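You operate a simulated robot arm through the tools that you are given. There is no shell and no other tool.

The job below is to be done with a simulated robot arm. You get a single attempt, and the scene is never put back.

TASK
Dose the line cleaner by the card, soak the lines and rinse them fresh.
Fine: well lid shut before the soak; the hoses stay in the adapter; leave the other controls.

The check looks at the end state, three seconds after you hand in, the way a careful person would. Anything else that was tipped, shoved, dropped, spilled or broken makes it a failure. Lids that push on must go on centred and level and be pressed home; caps that screw on are set level and turned clockwise until they are tight.

THE ROBOT
A 7-joint arm with a two-finger gripper, fixed in place. Base frame: the origin is at the foot of the arm, x ahead of it, y to its left, z up. Units: mm, degrees, N and s.
With the tool pointing down near the work surface it reaches from about 340 to 720 mm from the base axis. Its first joint turns from -66.0 to 66.0 degrees. Payload 2.45 kg.
Tool frame: the origin (TCP) lies between the finger pads and is the grasp point; the fingertips stand 26 mm ahead of it; z points along the fingers, y is the line along which they close. Largest opening 96 mm; the body of the gripper starts 69 mm behind the TCP.
Orientation is told as [roll, pitch, yaw] about the base's x, y, z axes, in that order, counted from this pose: with the fingers straight down and closing along the base's y, the tool's x points along the base's -x, its y along +y and its z along -z.

THE INTERFACE
- The arm moves only by the tool play_rows. Its argument "moves" is a list that holds one entry, the list of rows, each a list of 7 numbers: the turn, a rotation vector about the tool's x, y, z in degrees, then the shift along the tool's x, y, z in mm, then the closure in counts, from 0 (fully open) to 255 (shut). In form: [[[wx, wy, wz, tx, ty, tz, grip], ...]]. A call has 1 to 20 rows; each row shifts and turns the commanded pose from where the row before left it, along the tool's axes as they then stand. A row lasts 0.2 s, in which the tool goes at most 50 mm and 8.6 degrees; a call with a longer step from one row to the next is refused whole, and so is a gripper value outside its range. Where a pose cannot be reached the arm comes as near as it can. A force on the tool above 70 N (or 10 N above the force at the start of the call, whichever is more), or a blocked arm, ends the call early, and 0.2 s more pass. Each finger halts on what it meets, pressing with about 31 N; the grip force reading is that of the motor and also rises with nothing between the fingers. The clock runs only during rows and for 0.2 s after the last one: add rows that do not move to give the fingers time. It gives the time, the measured TCP pose, the force on the tool (base axes), the opening and the grip force at its end, in the units of the frame above (readings bear some noise), with the torque about the TCP (base axes, N m) and any sound that the robot's microphone picked up, and new pictures: "views" is both (left out), scene, wrist or none.
- Cameras (640 x 400 px; columns grow to the right, rows downward): "scene" is fixed at [156.8, -390.4, 1418.3]; the picture's right is [0.81, -0.58, 0.00], its down [-0.36, -0.51, -0.78] and it looks along [0.46, 0.64, -0.62] (base axes); focal length 232 px, centre (320, 200). "wrist" rides on the gripper at [82, 3, -98] in the tool frame; the picture's right is [-0.04, 1.00, 0.00], its down [-0.73, -0.03, -0.68] and it looks along [-0.68, -0.03, 0.73] (tool axes); focal length 256 px, centre (320, 200). There is no depth. A picture from a camera that has moved, and an enlarged one, comes with that camera's place and axes in the base frame and with its lens.
- zoom(camera, box): a new picture of the part [left, top, right, bottom] of that camera's present view, enlarged. No time passes.
- sign_off(): hands the job in; it is judged then, once.

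Nothing tells you positions but the pictures and the camera data. Unless the task says otherwise, let go and move clear before handing in.

The tools are called after "Call:" as a command line: name --argument value ..., lists and objects as JSON in quotes. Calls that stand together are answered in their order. play_rows: Moves the arm, as the interface text tells. Its arguments: {"type":"object","properties":{"moves":{"type":"array","items":{"type":"array","items":{"type":"array","items":{"type":"number"}}}},"views":{"type":"string","enum":["both","scene","wrist","none"]}},"required":["moves"]} The other tools are called the same way: zoom (camera, box) takes an enlarged picture of a part of a camera's view; sign_off () hands the job in.

At the start:

```text
time_s: 0.0
tcp_pos: [423.3, 103.4, 1255.3]
tool_rot: [0.0, 0.0, 0.0]
force: [-0.1, 0.1, 0.7]
moment: [-0.02, 0.01, 0.0]
grip_width: 95.9
finger_force: 0.0
```

scene: 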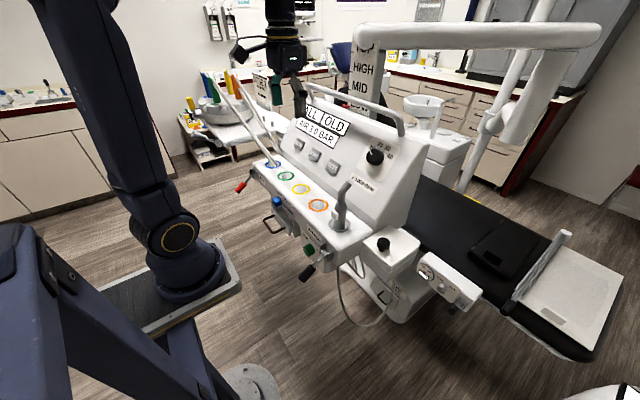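
wrist: 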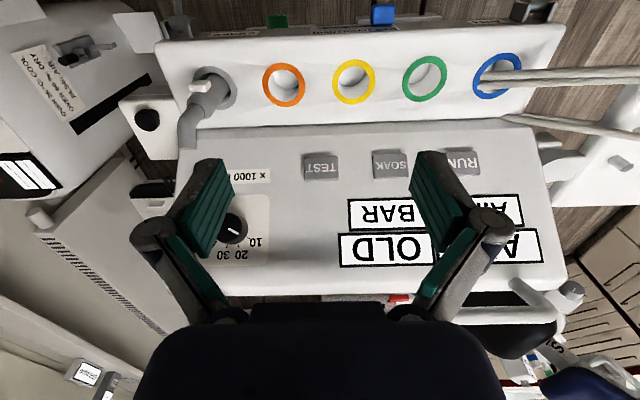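

I see a dental delivery unit with TEST/SOAK/RUN buttons, coloured hose wells and a knob, but the details are too small to read. I'll zoom in on several parts first.

Call:
zoom --camera "scene" --box '[230, 80, 410, 190]'

Call:
zoom --camera "scene" --box '[230, 150, 390, 290]'

Call:
zoom --camera "scene" --box '[330, 170, 500, 330]'

Call:
zoom --camera "scene" --box '[160, 60, 300, 170]'

Call:
zoom --camera "wrist" --box '[0, 0, 240, 150]'

Call:
zoom --camera "wrist" --box '[130, 100, 330, 280]'

Call:
zoom --camera "wrist" --box '[300, 120, 580, 300]'

Call:
zoom --camera "wrist" --box '[230, 0, 580, 120]'

```text
3.56 times, centred on (320, 135) of scene
camera zoom: at [156.8, -390.4, 1418.3], right [0.81, -0.58, 0.0], down [-0.36, -0.51, -0.78], along [0.46, 0.64, -0.62], focal length 826 px, centre (320, 431)
```

zoom: 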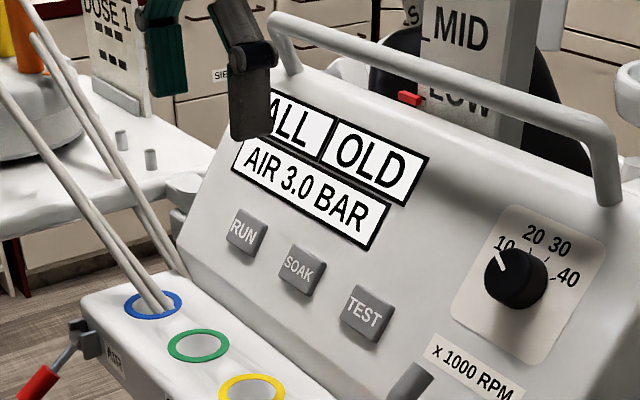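

```text
2.86 times, centred on (310, 220) of scene
camera zoom: at [156.8, -390.4, 1418.3], right [0.81, -0.58, 0.0], down [-0.36, -0.51, -0.78], along [0.46, 0.64, -0.62], focal length 664 px, centre (349, 143)
```

zoom: 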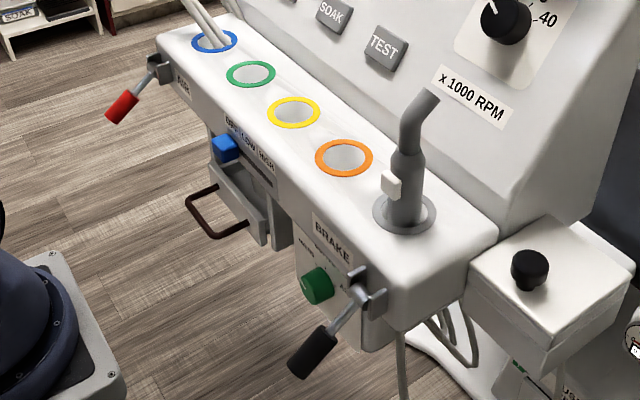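

```text
2.50 times, centred on (415, 250) of scene
camera zoom: at [156.8, -390.4, 1418.3], right [0.81, -0.58, 0.0], down [-0.36, -0.51, -0.78], along [0.46, 0.64, -0.62], focal length 581 px, centre (82, 75)
```

zoom: 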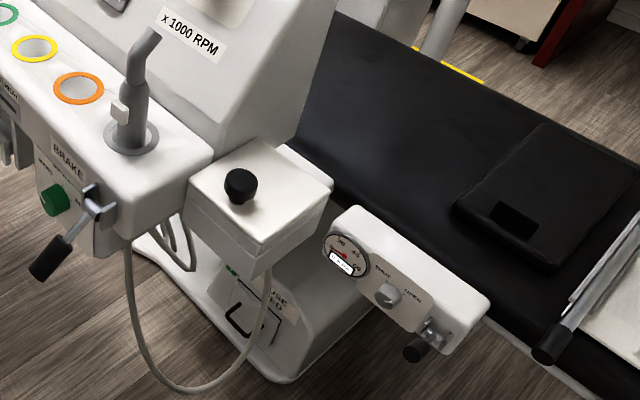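

```text
3.64 times, centred on (230, 115) of scene
camera zoom: at [156.8, -390.4, 1418.3], right [0.81, -0.58, 0.0], down [-0.36, -0.51, -0.78], along [0.46, 0.64, -0.62], focal length 845 px, centre (647, 509)
```

zoom: 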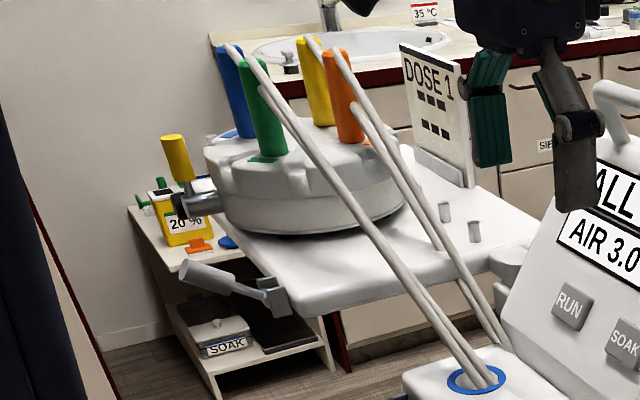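

```text
2.67 times, centred on (120, 75) of wrist
camera zoom: at [342.1, 106.9, 1352.2], right [0.04, 1.0, 0.0], down [0.73, -0.03, 0.68], along [0.68, -0.03, -0.73], focal length 683 px, centre (853, 533)
```

zoom: 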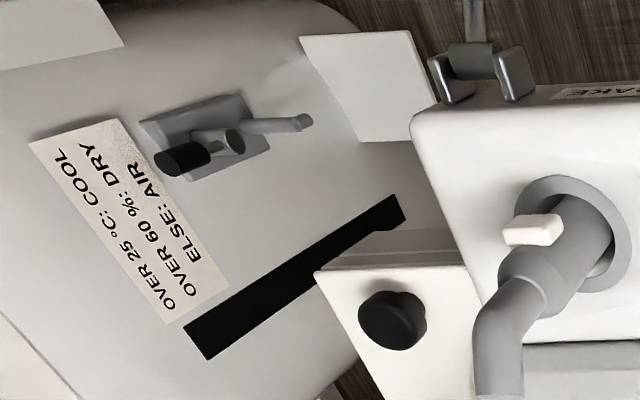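

```text
2.22 times, centred on (230, 190) of wrist
camera zoom: at [342.1, 106.9, 1352.2], right [0.04, 1.0, 0.0], down [0.73, -0.03, 0.68], along [0.68, -0.03, -0.73], focal length 569 px, centre (520, 222)
```

zoom: 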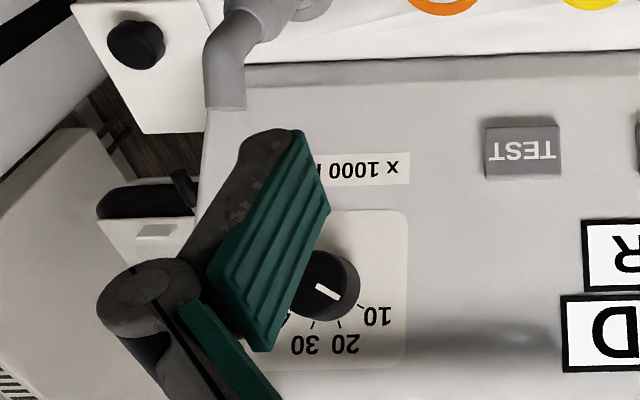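

```text
2.22 times, centred on (440, 210) of wrist
camera zoom: at [342.1, 106.9, 1352.2], right [0.04, 1.0, 0.0], down [0.73, -0.03, 0.68], along [0.68, -0.03, -0.73], focal length 569 px, centre (53, 178)
```

zoom: 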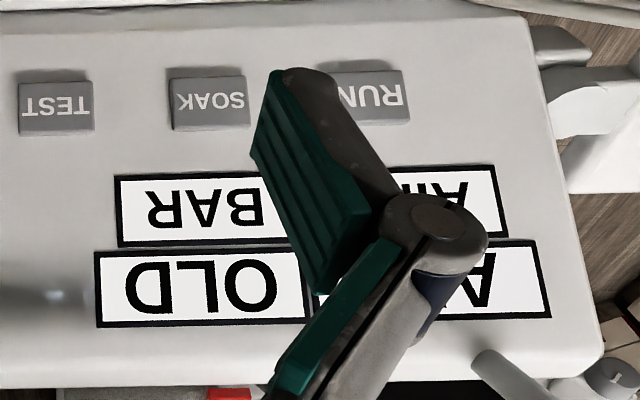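

```text
1.83 times, centred on (405, 60) of wrist
camera zoom: at [342.1, 106.9, 1352.2], right [0.04, 1.0, 0.0], down [0.73, -0.03, 0.68], along [0.68, -0.03, -0.73], focal length 468 px, centre (165, 456)
```

zoom: 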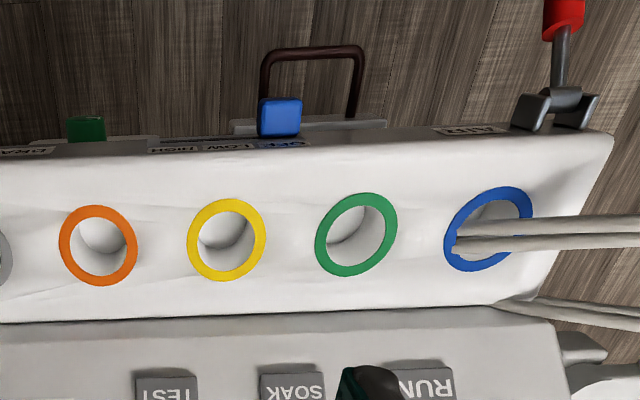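

The table to the left holds the hose adapter (coloured handpieces in a drum), a "DOSE 1" card and a yellow container. I need closer pictures of these and of the rest of the room.

Call:
zoom --camera "scene" --box '[240, 60, 300, 110]'

Call:
zoom --camera "scene" --box '[180, 80, 250, 150]'

Call:
zoom --camera "scene" --box '[330, 30, 480, 130]'

Call:
zoom --camera "scene" --box '[400, 230, 500, 320]'

Call:
zoom --camera "scene" --box '[260, 180, 340, 290]'

Call:
zoom --camera "scene" --box '[340, 240, 420, 330]'

Call:
zoom --camera "scene" --box '[190, 0, 330, 80]'

Call:
zoom --camera "scene" --box '[380, 0, 640, 200]'

Call:
zoom --camera "scene" --box '[0, 60, 120, 140]'

Call:
zoom --camera "scene" --box '[240, 30, 340, 130]'

Call:
zoom --camera "wrist" --box '[500, 60, 640, 400]'

Call:
zoom --camera "wrist" --box '[0, 140, 160, 400]'

```text
8.00 times, centred on (270, 85) of scene
camera zoom: at [156.8, -390.4, 1418.3], right [0.81, -0.58, 0.0], down [-0.36, -0.51, -0.78], along [0.46, 0.64, -0.62], focal length 1859 px, centre (720, 1120)
```

zoom: 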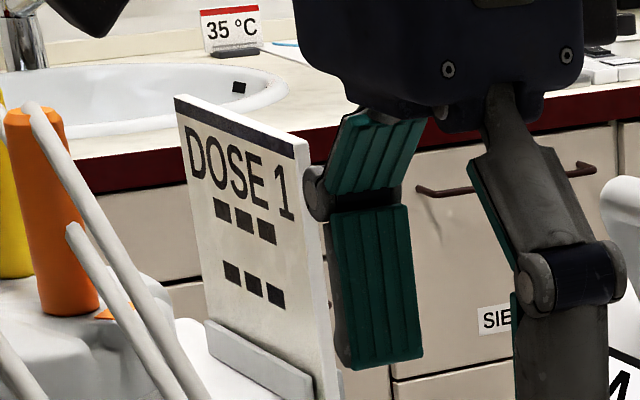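

```text
5.71 times, centred on (215, 115) of scene
camera zoom: at [156.8, -390.4, 1418.3], right [0.81, -0.58, 0.0], down [-0.36, -0.51, -0.78], along [0.46, 0.64, -0.62], focal length 1328 px, centre (920, 686)
```

zoom: 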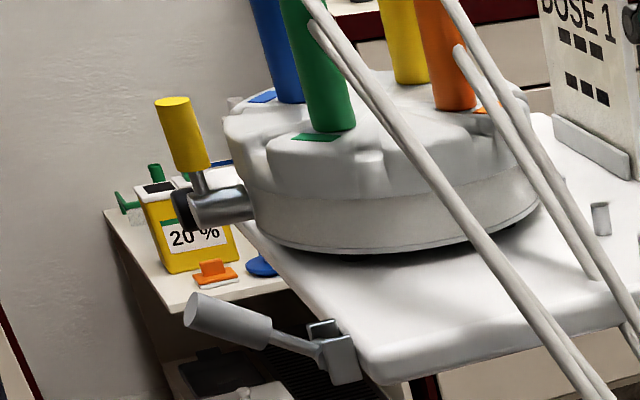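

```text
4.00 times, centred on (405, 80) of scene
camera zoom: at [156.8, -390.4, 1418.3], right [0.81, -0.58, 0.0], down [-0.36, -0.51, -0.78], along [0.46, 0.64, -0.62], focal length 930 px, centre (-20, 680)
```

zoom: 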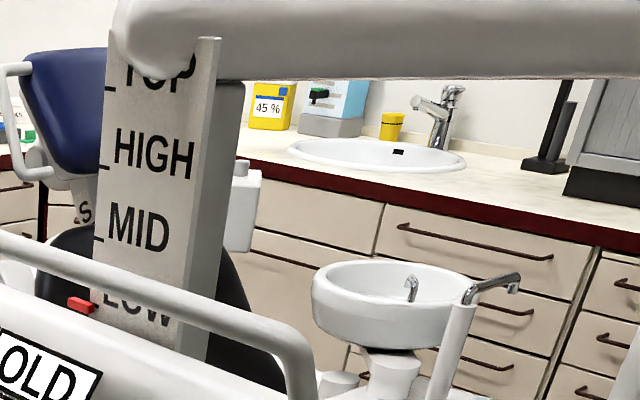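

```text
4.44 times, centred on (450, 275) of scene
camera zoom: at [156.8, -390.4, 1418.3], right [0.81, -0.58, 0.0], down [-0.36, -0.51, -0.78], along [0.46, 0.64, -0.62], focal length 1033 px, centre (-258, -133)
```

zoom: 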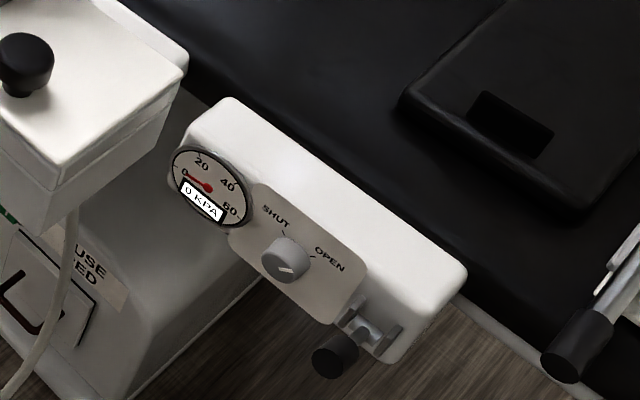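

```text
3.64 times, centred on (300, 235) of scene
camera zoom: at [156.8, -390.4, 1418.3], right [0.81, -0.58, 0.0], down [-0.36, -0.51, -0.78], along [0.46, 0.64, -0.62], focal length 845 px, centre (393, 73)
```

zoom: 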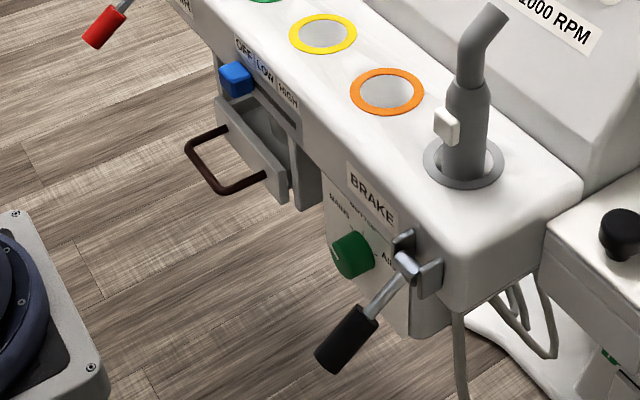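

```text
4.44 times, centred on (380, 285) of scene
camera zoom: at [156.8, -390.4, 1418.3], right [0.81, -0.58, 0.0], down [-0.36, -0.51, -0.78], along [0.46, 0.64, -0.62], focal length 1033 px, centre (53, -178)
```

zoom: 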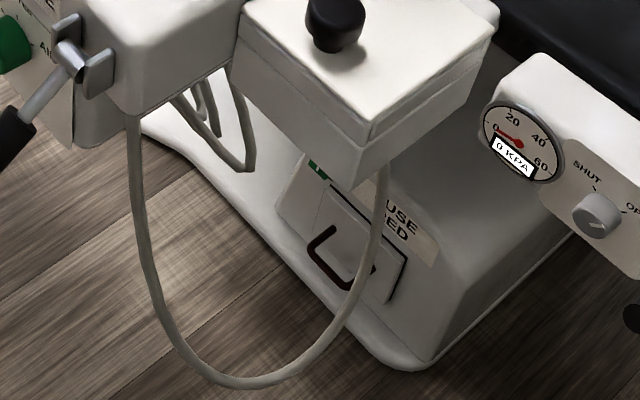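

```text
4.57 times, centred on (260, 40) of scene
camera zoom: at [156.8, -390.4, 1418.3], right [0.81, -0.58, 0.0], down [-0.36, -0.51, -0.78], along [0.46, 0.64, -0.62], focal length 1062 px, centre (594, 931)
```

zoom: 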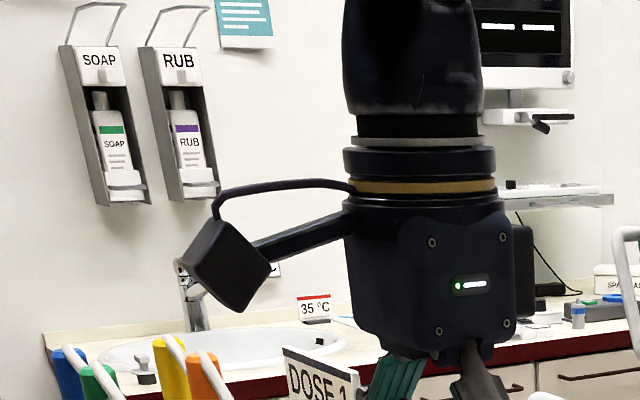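

```text
2.00 times, centred on (510, 100) of scene
camera zoom: at [156.8, -390.4, 1418.3], right [0.81, -0.58, 0.0], down [-0.36, -0.51, -0.78], along [0.46, 0.64, -0.62], focal length 465 px, centre (-60, 400)
```

zoom: 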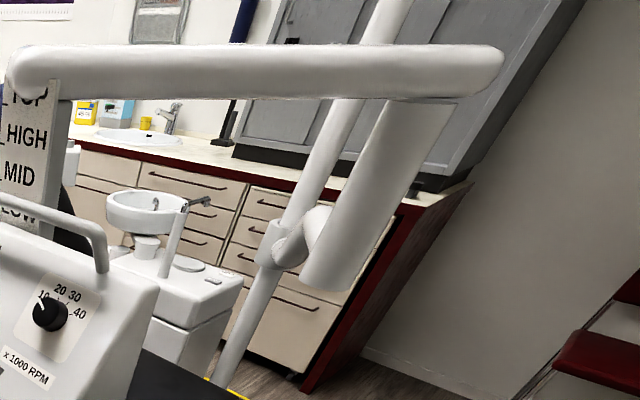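

```text
5.00 times, centred on (60, 100) of scene
camera zoom: at [156.8, -390.4, 1418.3], right [0.81, -0.58, 0.0], down [-0.36, -0.51, -0.78], along [0.46, 0.64, -0.62], focal length 1162 px, centre (1620, 700)
```

zoom: 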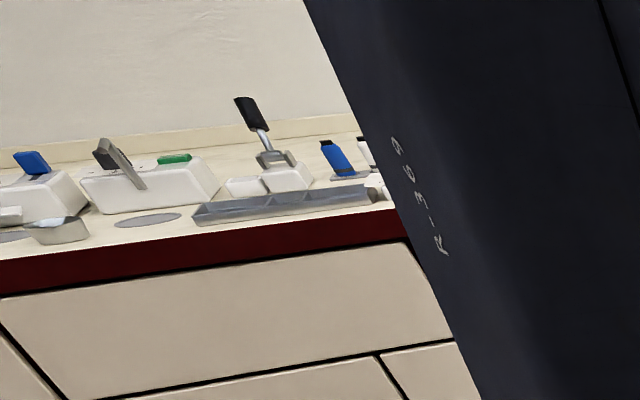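

```text
4.00 times, centred on (290, 80) of scene
camera zoom: at [156.8, -390.4, 1418.3], right [0.81, -0.58, 0.0], down [-0.36, -0.51, -0.78], along [0.46, 0.64, -0.62], focal length 930 px, centre (440, 680)
```

zoom: 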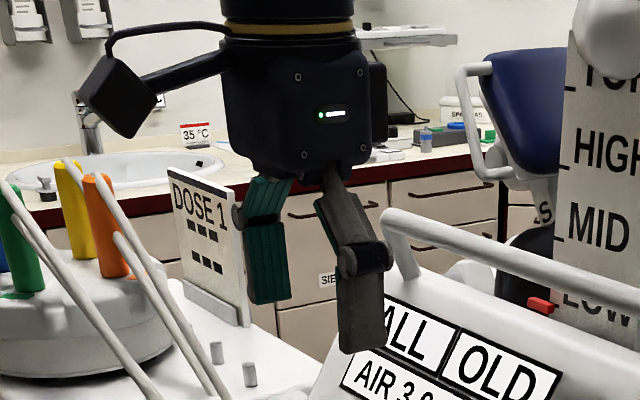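

```text
1.18 times, centred on (570, 230) of wrist
camera zoom: at [342.1, 106.9, 1352.2], right [0.04, 1.0, 0.0], down [0.73, -0.03, 0.68], along [0.68, -0.03, -0.73], focal length 301 px, centre (26, 165)
```

zoom: 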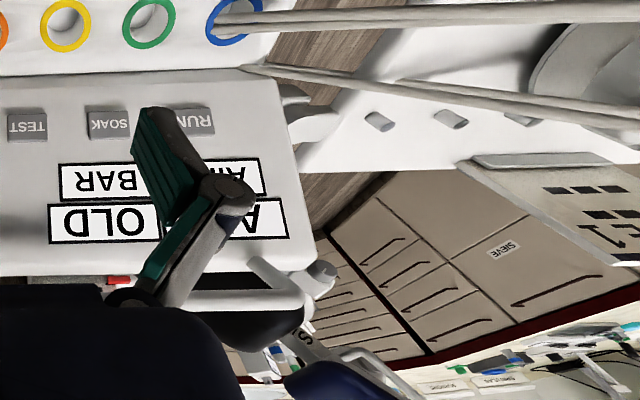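

```text
1.54 times, centred on (80, 270) of wrist
camera zoom: at [342.1, 106.9, 1352.2], right [0.04, 1.0, 0.0], down [0.73, -0.03, 0.68], along [0.68, -0.03, -0.73], focal length 394 px, centre (689, 92)
```

zoom: 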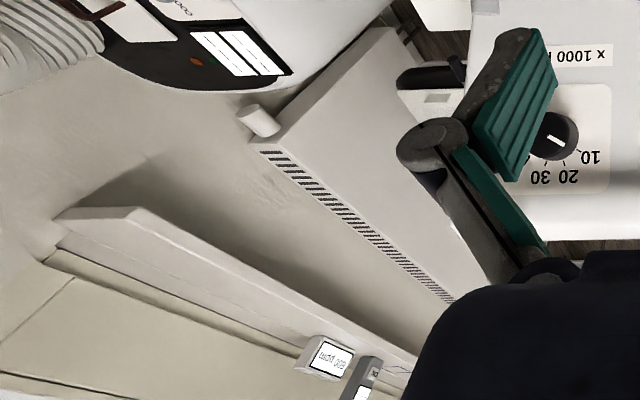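

The shelf with the coloured rings is near x 445, y 100–305, z about 1020, and a side table with the adapter is at larger y. I'll back the tool off in x and move towards +y to look at the table from above.

Call:
play_rows --moves '[[[0, 0, 0, 20, 40, 0, 0], [0, 0, 0, 20, 40, 0, 0], [0, 0, 0, 20, 40, 0, 0], [0, 0, 0, 20, 40, 0, 0], [0, 0, 0, 0, 40, 0, 0], [0, 0, 0, 0, 40, 0, 0], [0, 0, 0, 0, 0, 0, 0]]]'

```text
time_s: 1.6
tcp_pos: [345.0, 343.5, 1253.0]
tool_rot: [0.0, 0.1, 0.0]
force: [-0.4, 0.0, 0.4]
moment: [0.0, 0.04, 0.03]
grip_width: 95.6
finger_force: 0.0
camera wrist: at [263.1, 346.5, 1352.4], right [0.04, 1.0, 0.0], down [0.73, -0.03, 0.68], along [0.68, -0.03, -0.73], focal length 256 px, centre (320, 200)
```

scene: 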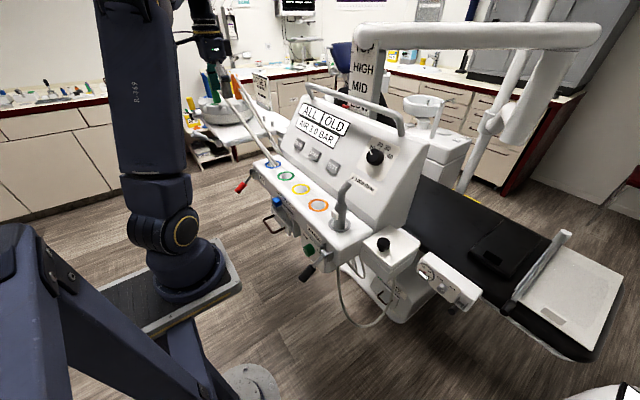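
wrist: 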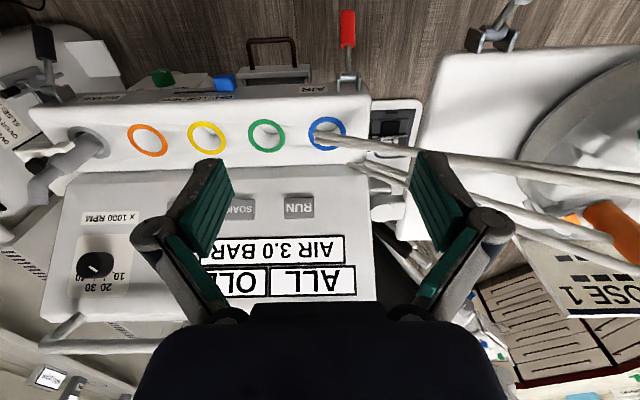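

The side table sits just to the +y side of the unit and something dark sits between them. I'll enlarge these parts, including outside the frame's right edge.

Call:
zoom --camera "wrist" --box '[340, 60, 460, 220]'

Call:
zoom --camera "wrist" --box '[500, 0, 640, 340]'

Call:
zoom --camera "wrist" --box '[100, 0, 380, 130]'

Call:
zoom --camera "wrist" --box '[0, 0, 120, 200]'

Call:
zoom --camera "scene" --box '[180, 50, 300, 150]'

Call:
zoom --camera "scene" --box '[280, 80, 400, 160]'

```text
2.50 times, centred on (400, 140) of wrist
camera zoom: at [263.1, 346.5, 1352.4], right [0.04, 1.0, 0.0], down [0.73, -0.03, 0.68], along [0.68, -0.03, -0.73], focal length 640 px, centre (120, 350)
```

zoom: 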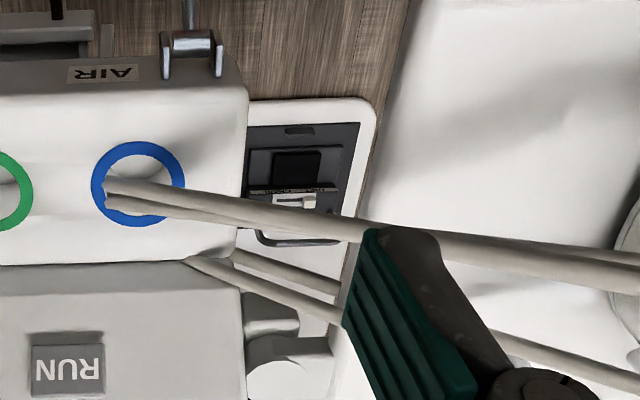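

```text
1.18 times, centred on (570, 170) of wrist
camera zoom: at [263.1, 346.5, 1352.4], right [0.04, 1.0, 0.0], down [0.73, -0.03, 0.68], along [0.68, -0.03, -0.73], focal length 301 px, centre (26, 235)
```

zoom: 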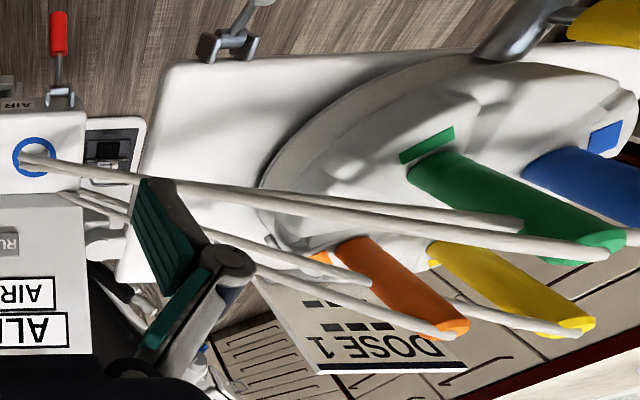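

```text
2.29 times, centred on (240, 65) of wrist
camera zoom: at [263.1, 346.5, 1352.4], right [0.04, 1.0, 0.0], down [0.73, -0.03, 0.68], along [0.68, -0.03, -0.73], focal length 585 px, centre (503, 509)
```

zoom: 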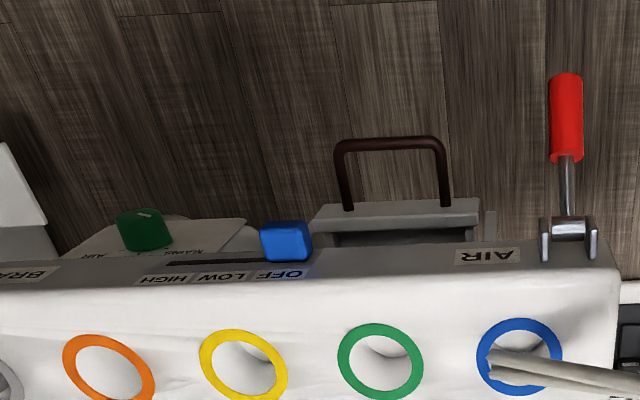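

```text
2.00 times, centred on (60, 100) of wrist
camera zoom: at [263.1, 346.5, 1352.4], right [0.04, 1.0, 0.0], down [0.73, -0.03, 0.68], along [0.68, -0.03, -0.73], focal length 512 px, centre (840, 400)
```

zoom: 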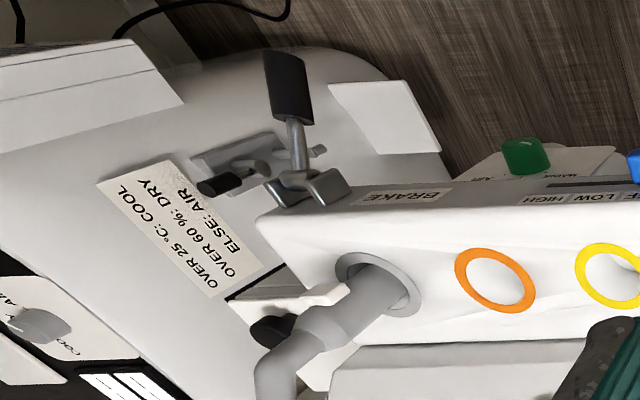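

```text
4.00 times, centred on (240, 100) of scene
camera zoom: at [156.8, -390.4, 1418.3], right [0.81, -0.58, 0.0], down [-0.36, -0.51, -0.78], along [0.46, 0.64, -0.62], focal length 930 px, centre (640, 600)
```

zoom: 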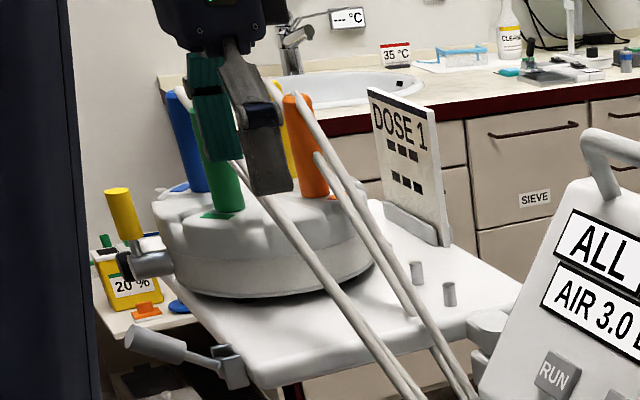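

```text
5.00 times, centred on (340, 120) of scene
camera zoom: at [156.8, -390.4, 1418.3], right [0.81, -0.58, 0.0], down [-0.36, -0.51, -0.78], along [0.46, 0.64, -0.62], focal length 1162 px, centre (220, 600)
```

zoom: 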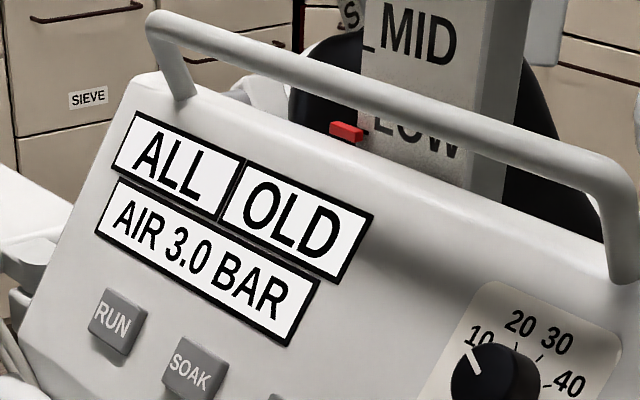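

Now I'll look at the other end: the white box with the black knob and the green selector on the front. I'll move to −y and tilt the camera a little.

Call:
play_rows --moves '[[[0, 0, 0, 0, -45, 0, 0], [0, 0, 0, 0, -45, 0, 0], [0, 0, 0, 0, -45, 0, 0], [0, 0, 0, 0, -45, 0, 0], [0, 0, 0, 0, -45, 0, 0], [0, 0, 0, 0, -45, 0, 0], [0, 0, 0, 0, -45, 0, 0], [0, 0, 0, 0, -45, 0, 0], [0, 0, 0, 0, 0, 0, 0]]]'

```text
time_s: 3.6
tcp_pos: [344.8, -17.0, 1253.4]
tool_rot: [0.0, 0.0, 0.1]
force: [-0.1, -0.1, -1.0]
moment: [-0.02, -0.01, -0.03]
grip_width: 96.0
finger_force: 0.1
camera wrist: at [263.0, -14.3, 1352.7], right [0.04, 1.0, 0.0], down [0.73, -0.03, 0.68], along [0.68, -0.03, -0.73], focal length 256 px, centre (320, 200)
```

scene: 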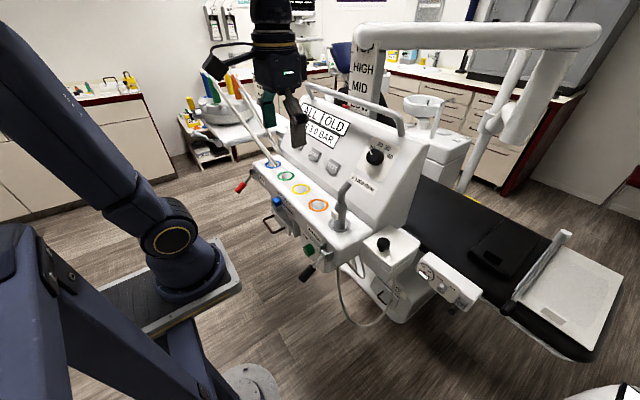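
wrist: 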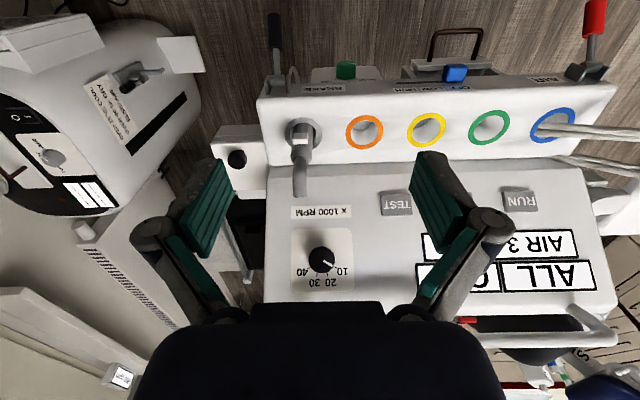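

The black-knobbed white box is near (506, −169, 980). I'll zoom on the front controls and that box.

Call:
zoom --camera "wrist" --box '[250, 40, 420, 130]'

Call:
zoom --camera "wrist" --box '[400, 20, 630, 110]'

Call:
zoom --camera "wrist" --box '[190, 110, 310, 290]'

Call:
zoom --camera "wrist" --box '[0, 20, 220, 230]'

Call:
zoom --camera "scene" --box '[170, 70, 260, 170]'

```text
3.76 times, centred on (335, 85) of wrist
camera zoom: at [263.0, -14.3, 1352.7], right [0.04, 1.0, 0.0], down [0.73, -0.03, 0.68], along [0.68, -0.03, -0.73], focal length 964 px, centre (264, 633)
```

zoom: 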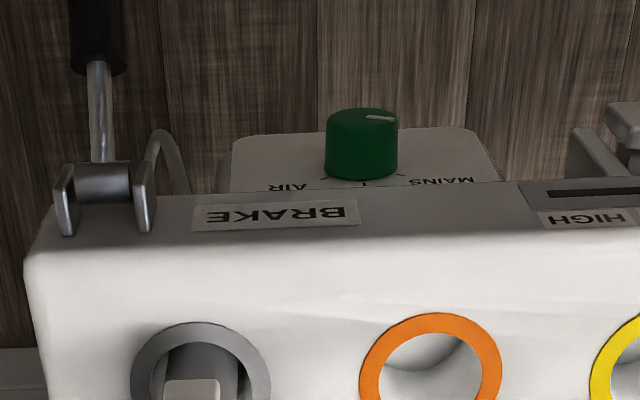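

```text
2.78 times, centred on (515, 65) of wrist
camera zoom: at [263.0, -14.3, 1352.7], right [0.04, 1.0, 0.0], down [0.73, -0.03, 0.68], along [0.68, -0.03, -0.73], focal length 712 px, centre (-223, 576)
```

zoom: 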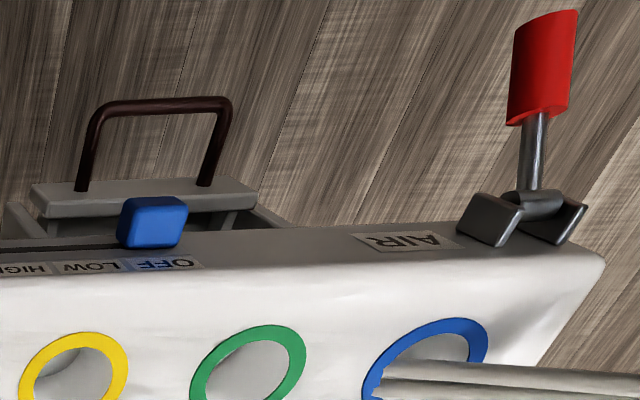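

```text
2.22 times, centred on (250, 200) of wrist
camera zoom: at [263.0, -14.3, 1352.7], right [0.04, 1.0, 0.0], down [0.73, -0.03, 0.68], along [0.68, -0.03, -0.73], focal length 569 px, centre (476, 200)
```

zoom: 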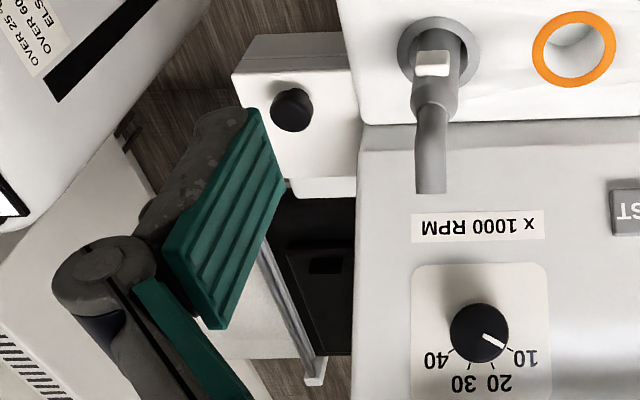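

```text
1.90 times, centred on (110, 125) of wrist
camera zoom: at [263.0, -14.3, 1352.7], right [0.04, 1.0, 0.0], down [0.73, -0.03, 0.68], along [0.68, -0.03, -0.73], focal length 488 px, centre (720, 343)
```

zoom: 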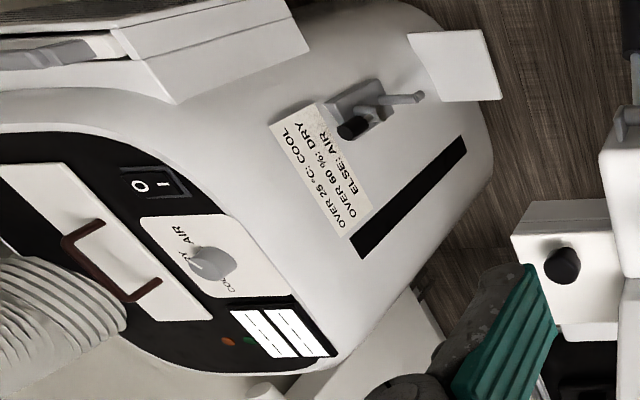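

```text
4.00 times, centred on (215, 120) of scene
camera zoom: at [156.7, -390.4, 1418.3], right [0.81, -0.58, 0.0], down [-0.36, -0.51, -0.78], along [0.46, 0.64, -0.62], focal length 930 px, centre (740, 520)
```

zoom: 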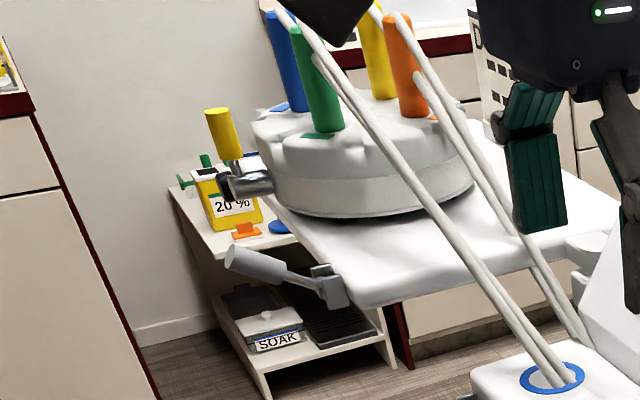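

The green selector reads AIR / ? / MAINS, and labels on the front face are hidden at this angle. I'll lower the tool, tilt it so the camera looks at the front face, and centre it at y of about 150.

Call:
play_rows --moves '[[[0, 0, 0, 0, 40, 20, 0], [0, 0, 0, 0, 40, 20, 0], [0, 0, 0, 0, 40, 20, 0], [0, 0, 0, 0, 40, 20, 0], [0, -8, 0, 0, 0, 20, 0], [0, -8, 0, 0, 0, 0, 0], [0, -8, 0, 0, 0, 0, 0], [0, -6, 0, 0, 0, 0, 0], [0, 0, 0, 0, 0, 0, 0]]]'

```text
time_s: 5.6
tcp_pos: [344.7, 143.8, 1153.8]
tool_rot: [0.0, -30.1, -0.1]
force: [0.4, -1.1, -0.1]
moment: [-0.03, -0.02, 0.0]
grip_width: 95.7
finger_force: 0.0
camera wrist: at [224.0, 147.1, 1198.2], right [0.04, 1.0, 0.02], down [0.29, -0.03, 0.96], along [0.95, -0.03, -0.3], focal length 256 px, centre (320, 200)
```

scene: 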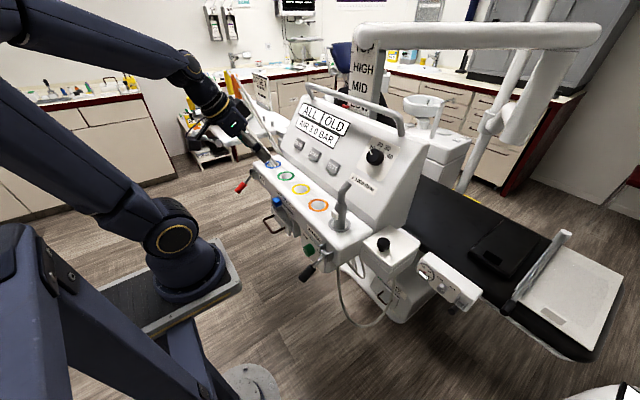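
wrist: 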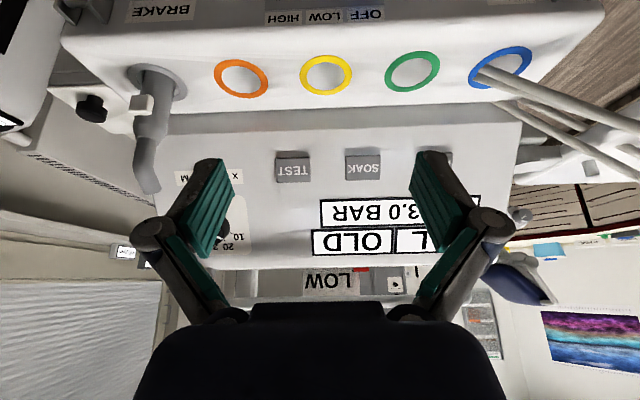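

The front face is just above the top edge of the picture. I'll zoom with a wide box at the top edge to see past it.

Call:
zoom --camera "wrist" --box '[50, 0, 400, 5]'

Call:
zoom --camera "wrist" --box '[0, 60, 200, 180]'

Call:
zoom --camera "wrist" --box '[460, 20, 640, 280]'

```text
1.83 times, centred on (225, 2) of wrist
camera zoom: at [224.0, 147.1, 1198.2], right [0.04, 1.0, 0.02], down [0.29, -0.03, 0.96], along [0.95, -0.03, -0.3], focal length 468 px, centre (494, 561)
```

zoom: 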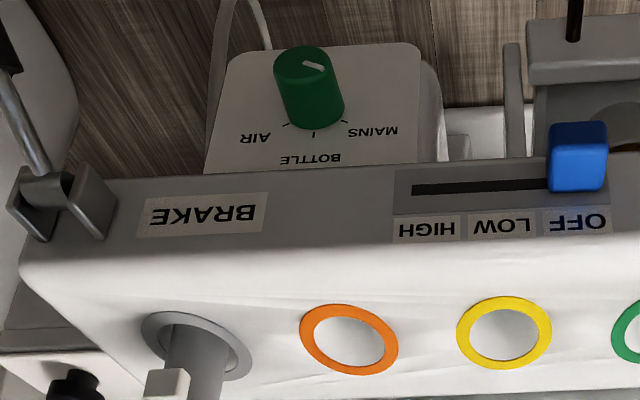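

```text
3.20 times, centred on (100, 120) of wrist
camera zoom: at [224.0, 147.1, 1198.2], right [0.04, 1.0, 0.02], down [0.29, -0.03, 0.96], along [0.95, -0.03, -0.3], focal length 819 px, centre (1024, 456)
```

zoom: 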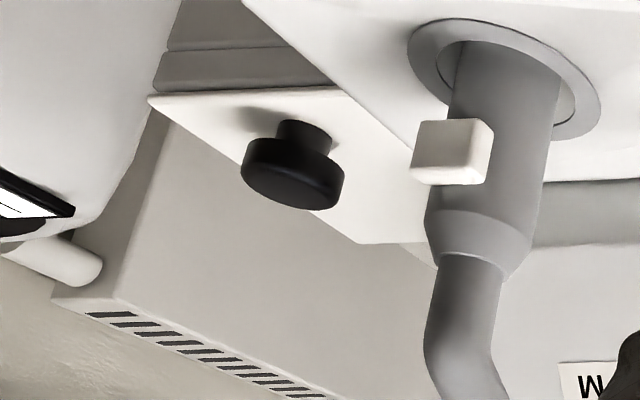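

```text
1.54 times, centred on (550, 150) of wrist
camera zoom: at [224.0, 147.1, 1198.2], right [0.04, 1.0, 0.02], down [0.29, -0.03, 0.96], along [0.95, -0.03, -0.3], focal length 394 px, centre (-34, 277)
```

zoom: 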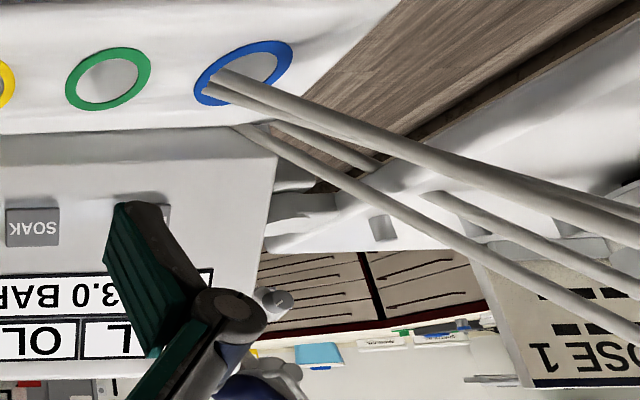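

The selector reads AIR–BOTTLE–MAINS, the slider reads OFF–LOW–HIGH, and the white box with the mushroom knob looks like the well. Next I look straight down over the drawer with the brown handle.

Call:
play_rows --moves '[[[0, 8, 0, 0, 30, 0, 0], [0, 8, 0, 0, 30, 0, 0], [0, 8, 0, 0, 30, 0, 0], [0, 6, 0, 0, 20, -30, 0], [0, 8, 0, 0, 0, 0, 0], [0, 8, 0, 0, 0, 0, 0], [0, 8, 0, 0, 0, 0, 0], [0, 0, 0, 0, 0, 0, 0]]]' --views "wrist"

```text
time_s: 7.4
tcp_pos: [340.6, 254.0, 1181.8]
tool_rot: [0.0, 24.1, 0.0]
force: [-0.3, 0.2, -0.2]
moment: [-0.01, 0.02, -0.05]
grip_width: 95.9
finger_force: 0.0
camera wrist: at [307.1, 257.1, 1306.4], right [0.04, 1.0, -0.02], down [0.95, -0.03, 0.32], along [0.32, -0.03, -0.95], focal length 256 px, centre (320, 200)
```

wrist: 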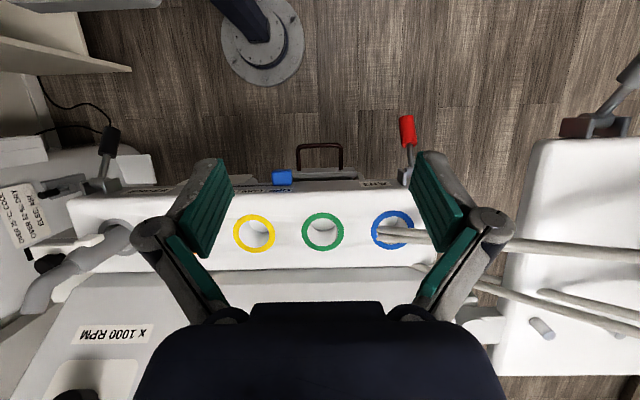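

Call:
zoom --camera "wrist" --box '[220, 120, 430, 270]'

Call:
zoom --camera "wrist" --box '[0, 60, 180, 330]'

Call:
zoom --camera "wrist" --box '[480, 40, 640, 400]'

Call:
zoom --camera "scene" --box '[260, 210, 340, 260]'

```text
2.67 times, centred on (325, 195) of wrist
camera zoom: at [307.1, 257.1, 1306.4], right [0.04, 1.0, -0.02], down [0.95, -0.03, 0.32], along [0.32, -0.03, -0.95], focal length 683 px, centre (307, 213)
```

zoom: 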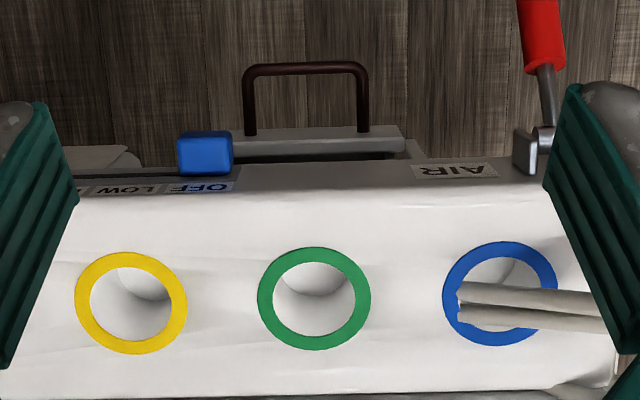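

```text
1.48 times, centred on (90, 195) of wrist
camera zoom: at [307.1, 257.1, 1306.4], right [0.04, 1.0, -0.02], down [0.95, -0.03, 0.32], along [0.32, -0.03, -0.95], focal length 379 px, centre (661, 207)
```

zoom: 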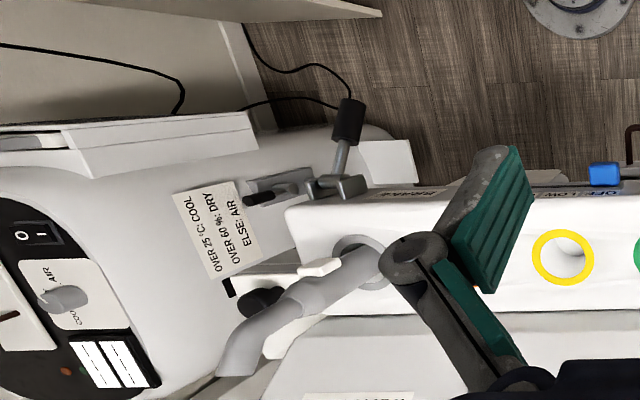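

```text
1.11 times, centred on (560, 220) of wrist
camera zoom: at [307.1, 257.1, 1306.4], right [0.04, 1.0, -0.02], down [0.95, -0.03, 0.32], along [0.32, -0.03, -0.95], focal length 284 px, centre (53, 178)
```

zoom: 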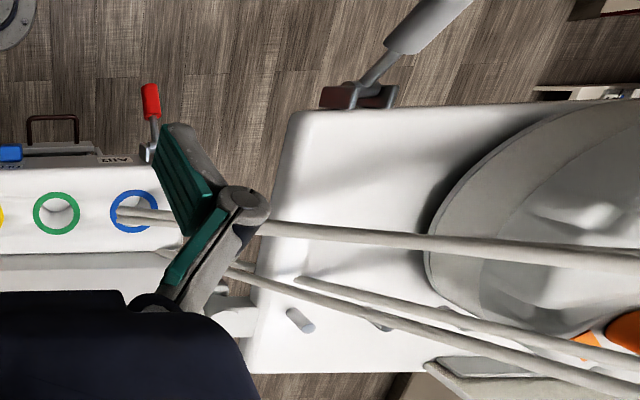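

```text
8.00 times, centred on (300, 235) of scene
camera zoom: at [156.8, -390.4, 1418.3], right [0.81, -0.58, 0.0], down [-0.36, -0.51, -0.78], along [0.46, 0.64, -0.62], focal length 1859 px, centre (480, -80)
```

zoom: 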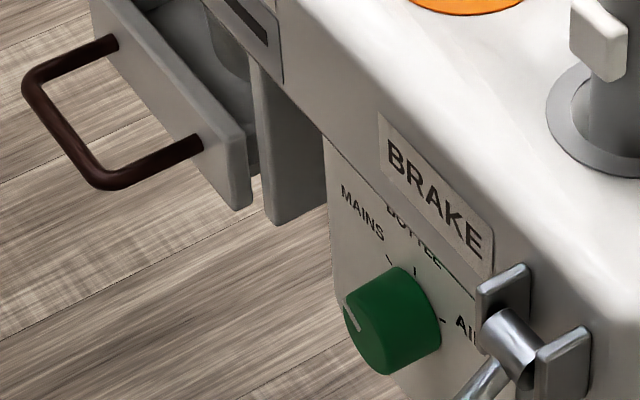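

The drawer under the shelf seems partly open with something inside. I'll come closer with the tool vertical to look into it.

Call:
play_rows --moves '[[[0, -8, 0, 0, 10, 0, 0], [0, -8, 0, 0, 10, 0, 0], [0, -8, 0, 0, 10, 0, 0], [0, 0, 0, 0, 0, 40, 0], [0, 0, 0, 0, 0, 40, 0], [0, 0, 0, 0, 0, 0, 0]]]' --views "wrist"

Call:
zoom --camera "wrist" --box '[160, 0, 440, 130]'

Call:
zoom --camera "wrist" --box '[220, 60, 320, 140]'

```text
time_s: 8.8
tcp_pos: [340.1, 283.6, 1104.3]
tool_rot: [0.0, -0.1, 0.0]
force: [-0.1, -0.3, -0.4]
moment: [0.01, 0.0, 0.0]
grip_width: 95.8
finger_force: 0.0
camera wrist: at [258.9, 286.8, 1202.7], right [0.04, 1.0, 0.0], down [0.73, -0.03, 0.68], along [0.68, -0.03, -0.73], focal length 256 px, centre (320, 200)
```

wrist: 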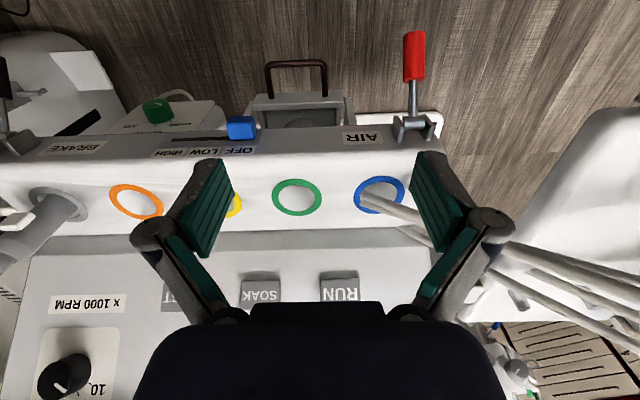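

```text
2.29 times, centred on (300, 65) of wrist
camera zoom: at [258.9, 286.8, 1202.7], right [0.04, 1.0, 0.0], down [0.73, -0.03, 0.68], along [0.68, -0.03, -0.73], focal length 585 px, centre (366, 509)
```

zoom: 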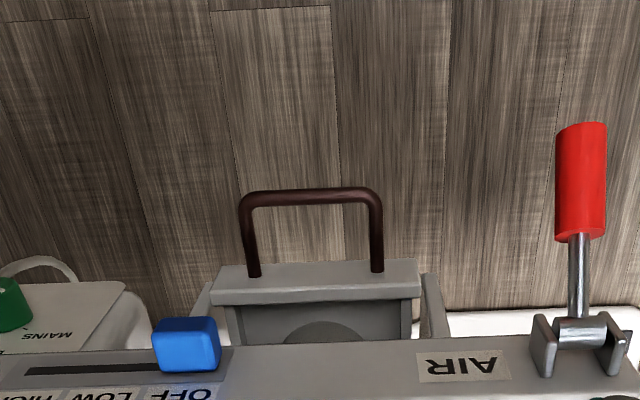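

```text
5.00 times, centred on (270, 100) of wrist
camera zoom: at [258.9, 286.8, 1202.7], right [0.04, 1.0, 0.0], down [0.73, -0.03, 0.68], along [0.68, -0.03, -0.73], focal length 1280 px, centre (570, 700)
```

zoom: 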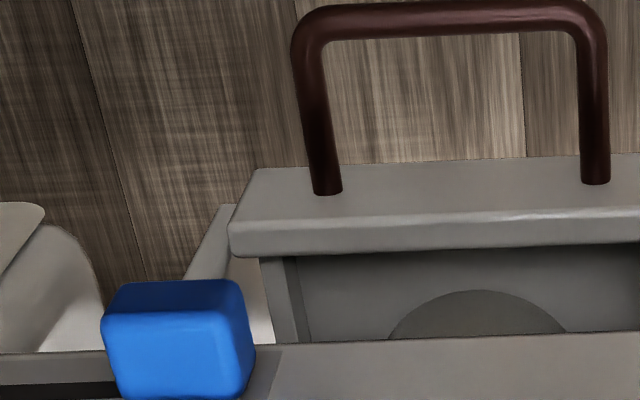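

The drawer is an empty sieve drawer, so not for this job. Next I'll go to the side table to study the drum, its yellow handle, and the card.

Call:
play_rows --moves '[[[0, 0, 0, 0, 10, -40, 0], [0, 0, 0, 0, 20, -40, 0], [0, 0, 0, 0, 40, -40, 0], [0, 0, 0, 0, 45, -20, 0], [0, 0, 0, 0, 45, 0, 0], [0, 0, 0, 0, 45, 0, 0], [0, 0, 0, 0, 45, 0, 0], [0, 0, 0, 0, 0, 0, 0]]]'

```text
refused: row 3 steps farther than a row can; nothing moved
```

Call:
play_rows --moves '[[[0, 0, 0, 0, 10, -40, 0], [0, 0, 0, 0, 20, -40, 0], [0, 0, 0, 0, 30, -38, 0], [0, 0, 0, 0, 45, -20, 0], [0, 0, 0, 0, 45, 0, 0], [0, 0, 0, 0, 45, 0, 0], [0, 0, 0, 0, 45, 0, 0], [0, 0, 0, 0, 0, 0, 0]]]'

```text
time_s: 10.6
tcp_pos: [335.8, 481.6, 1234.8]
tool_rot: [0.0, 0.1, 0.0]
force: [0.1, -0.3, -0.7]
moment: [-0.01, 0.03, 0.0]
grip_width: 96.1
finger_force: 0.0
out of reach, approached as far as the arm can: row 6, 7
camera wrist: at [254.4, 484.7, 1333.4], right [0.04, 1.0, 0.0], down [0.73, -0.03, 0.68], along [0.68, -0.03, -0.73], focal length 256 px, centre (320, 200)
```

scene: 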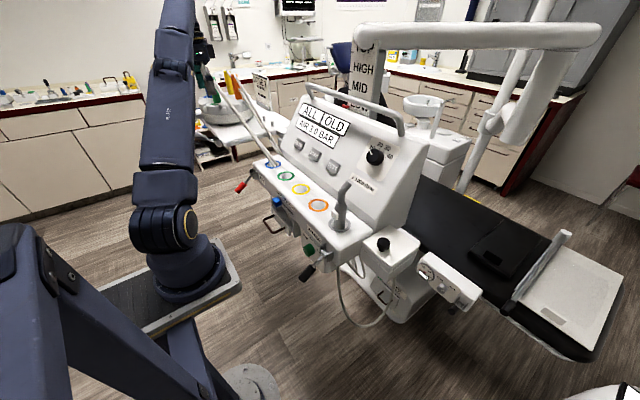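
wrist: 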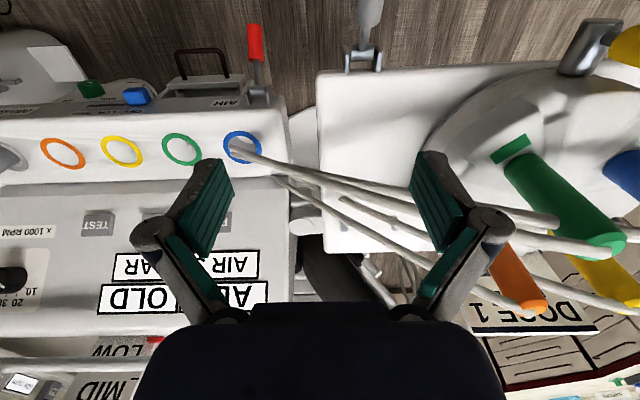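

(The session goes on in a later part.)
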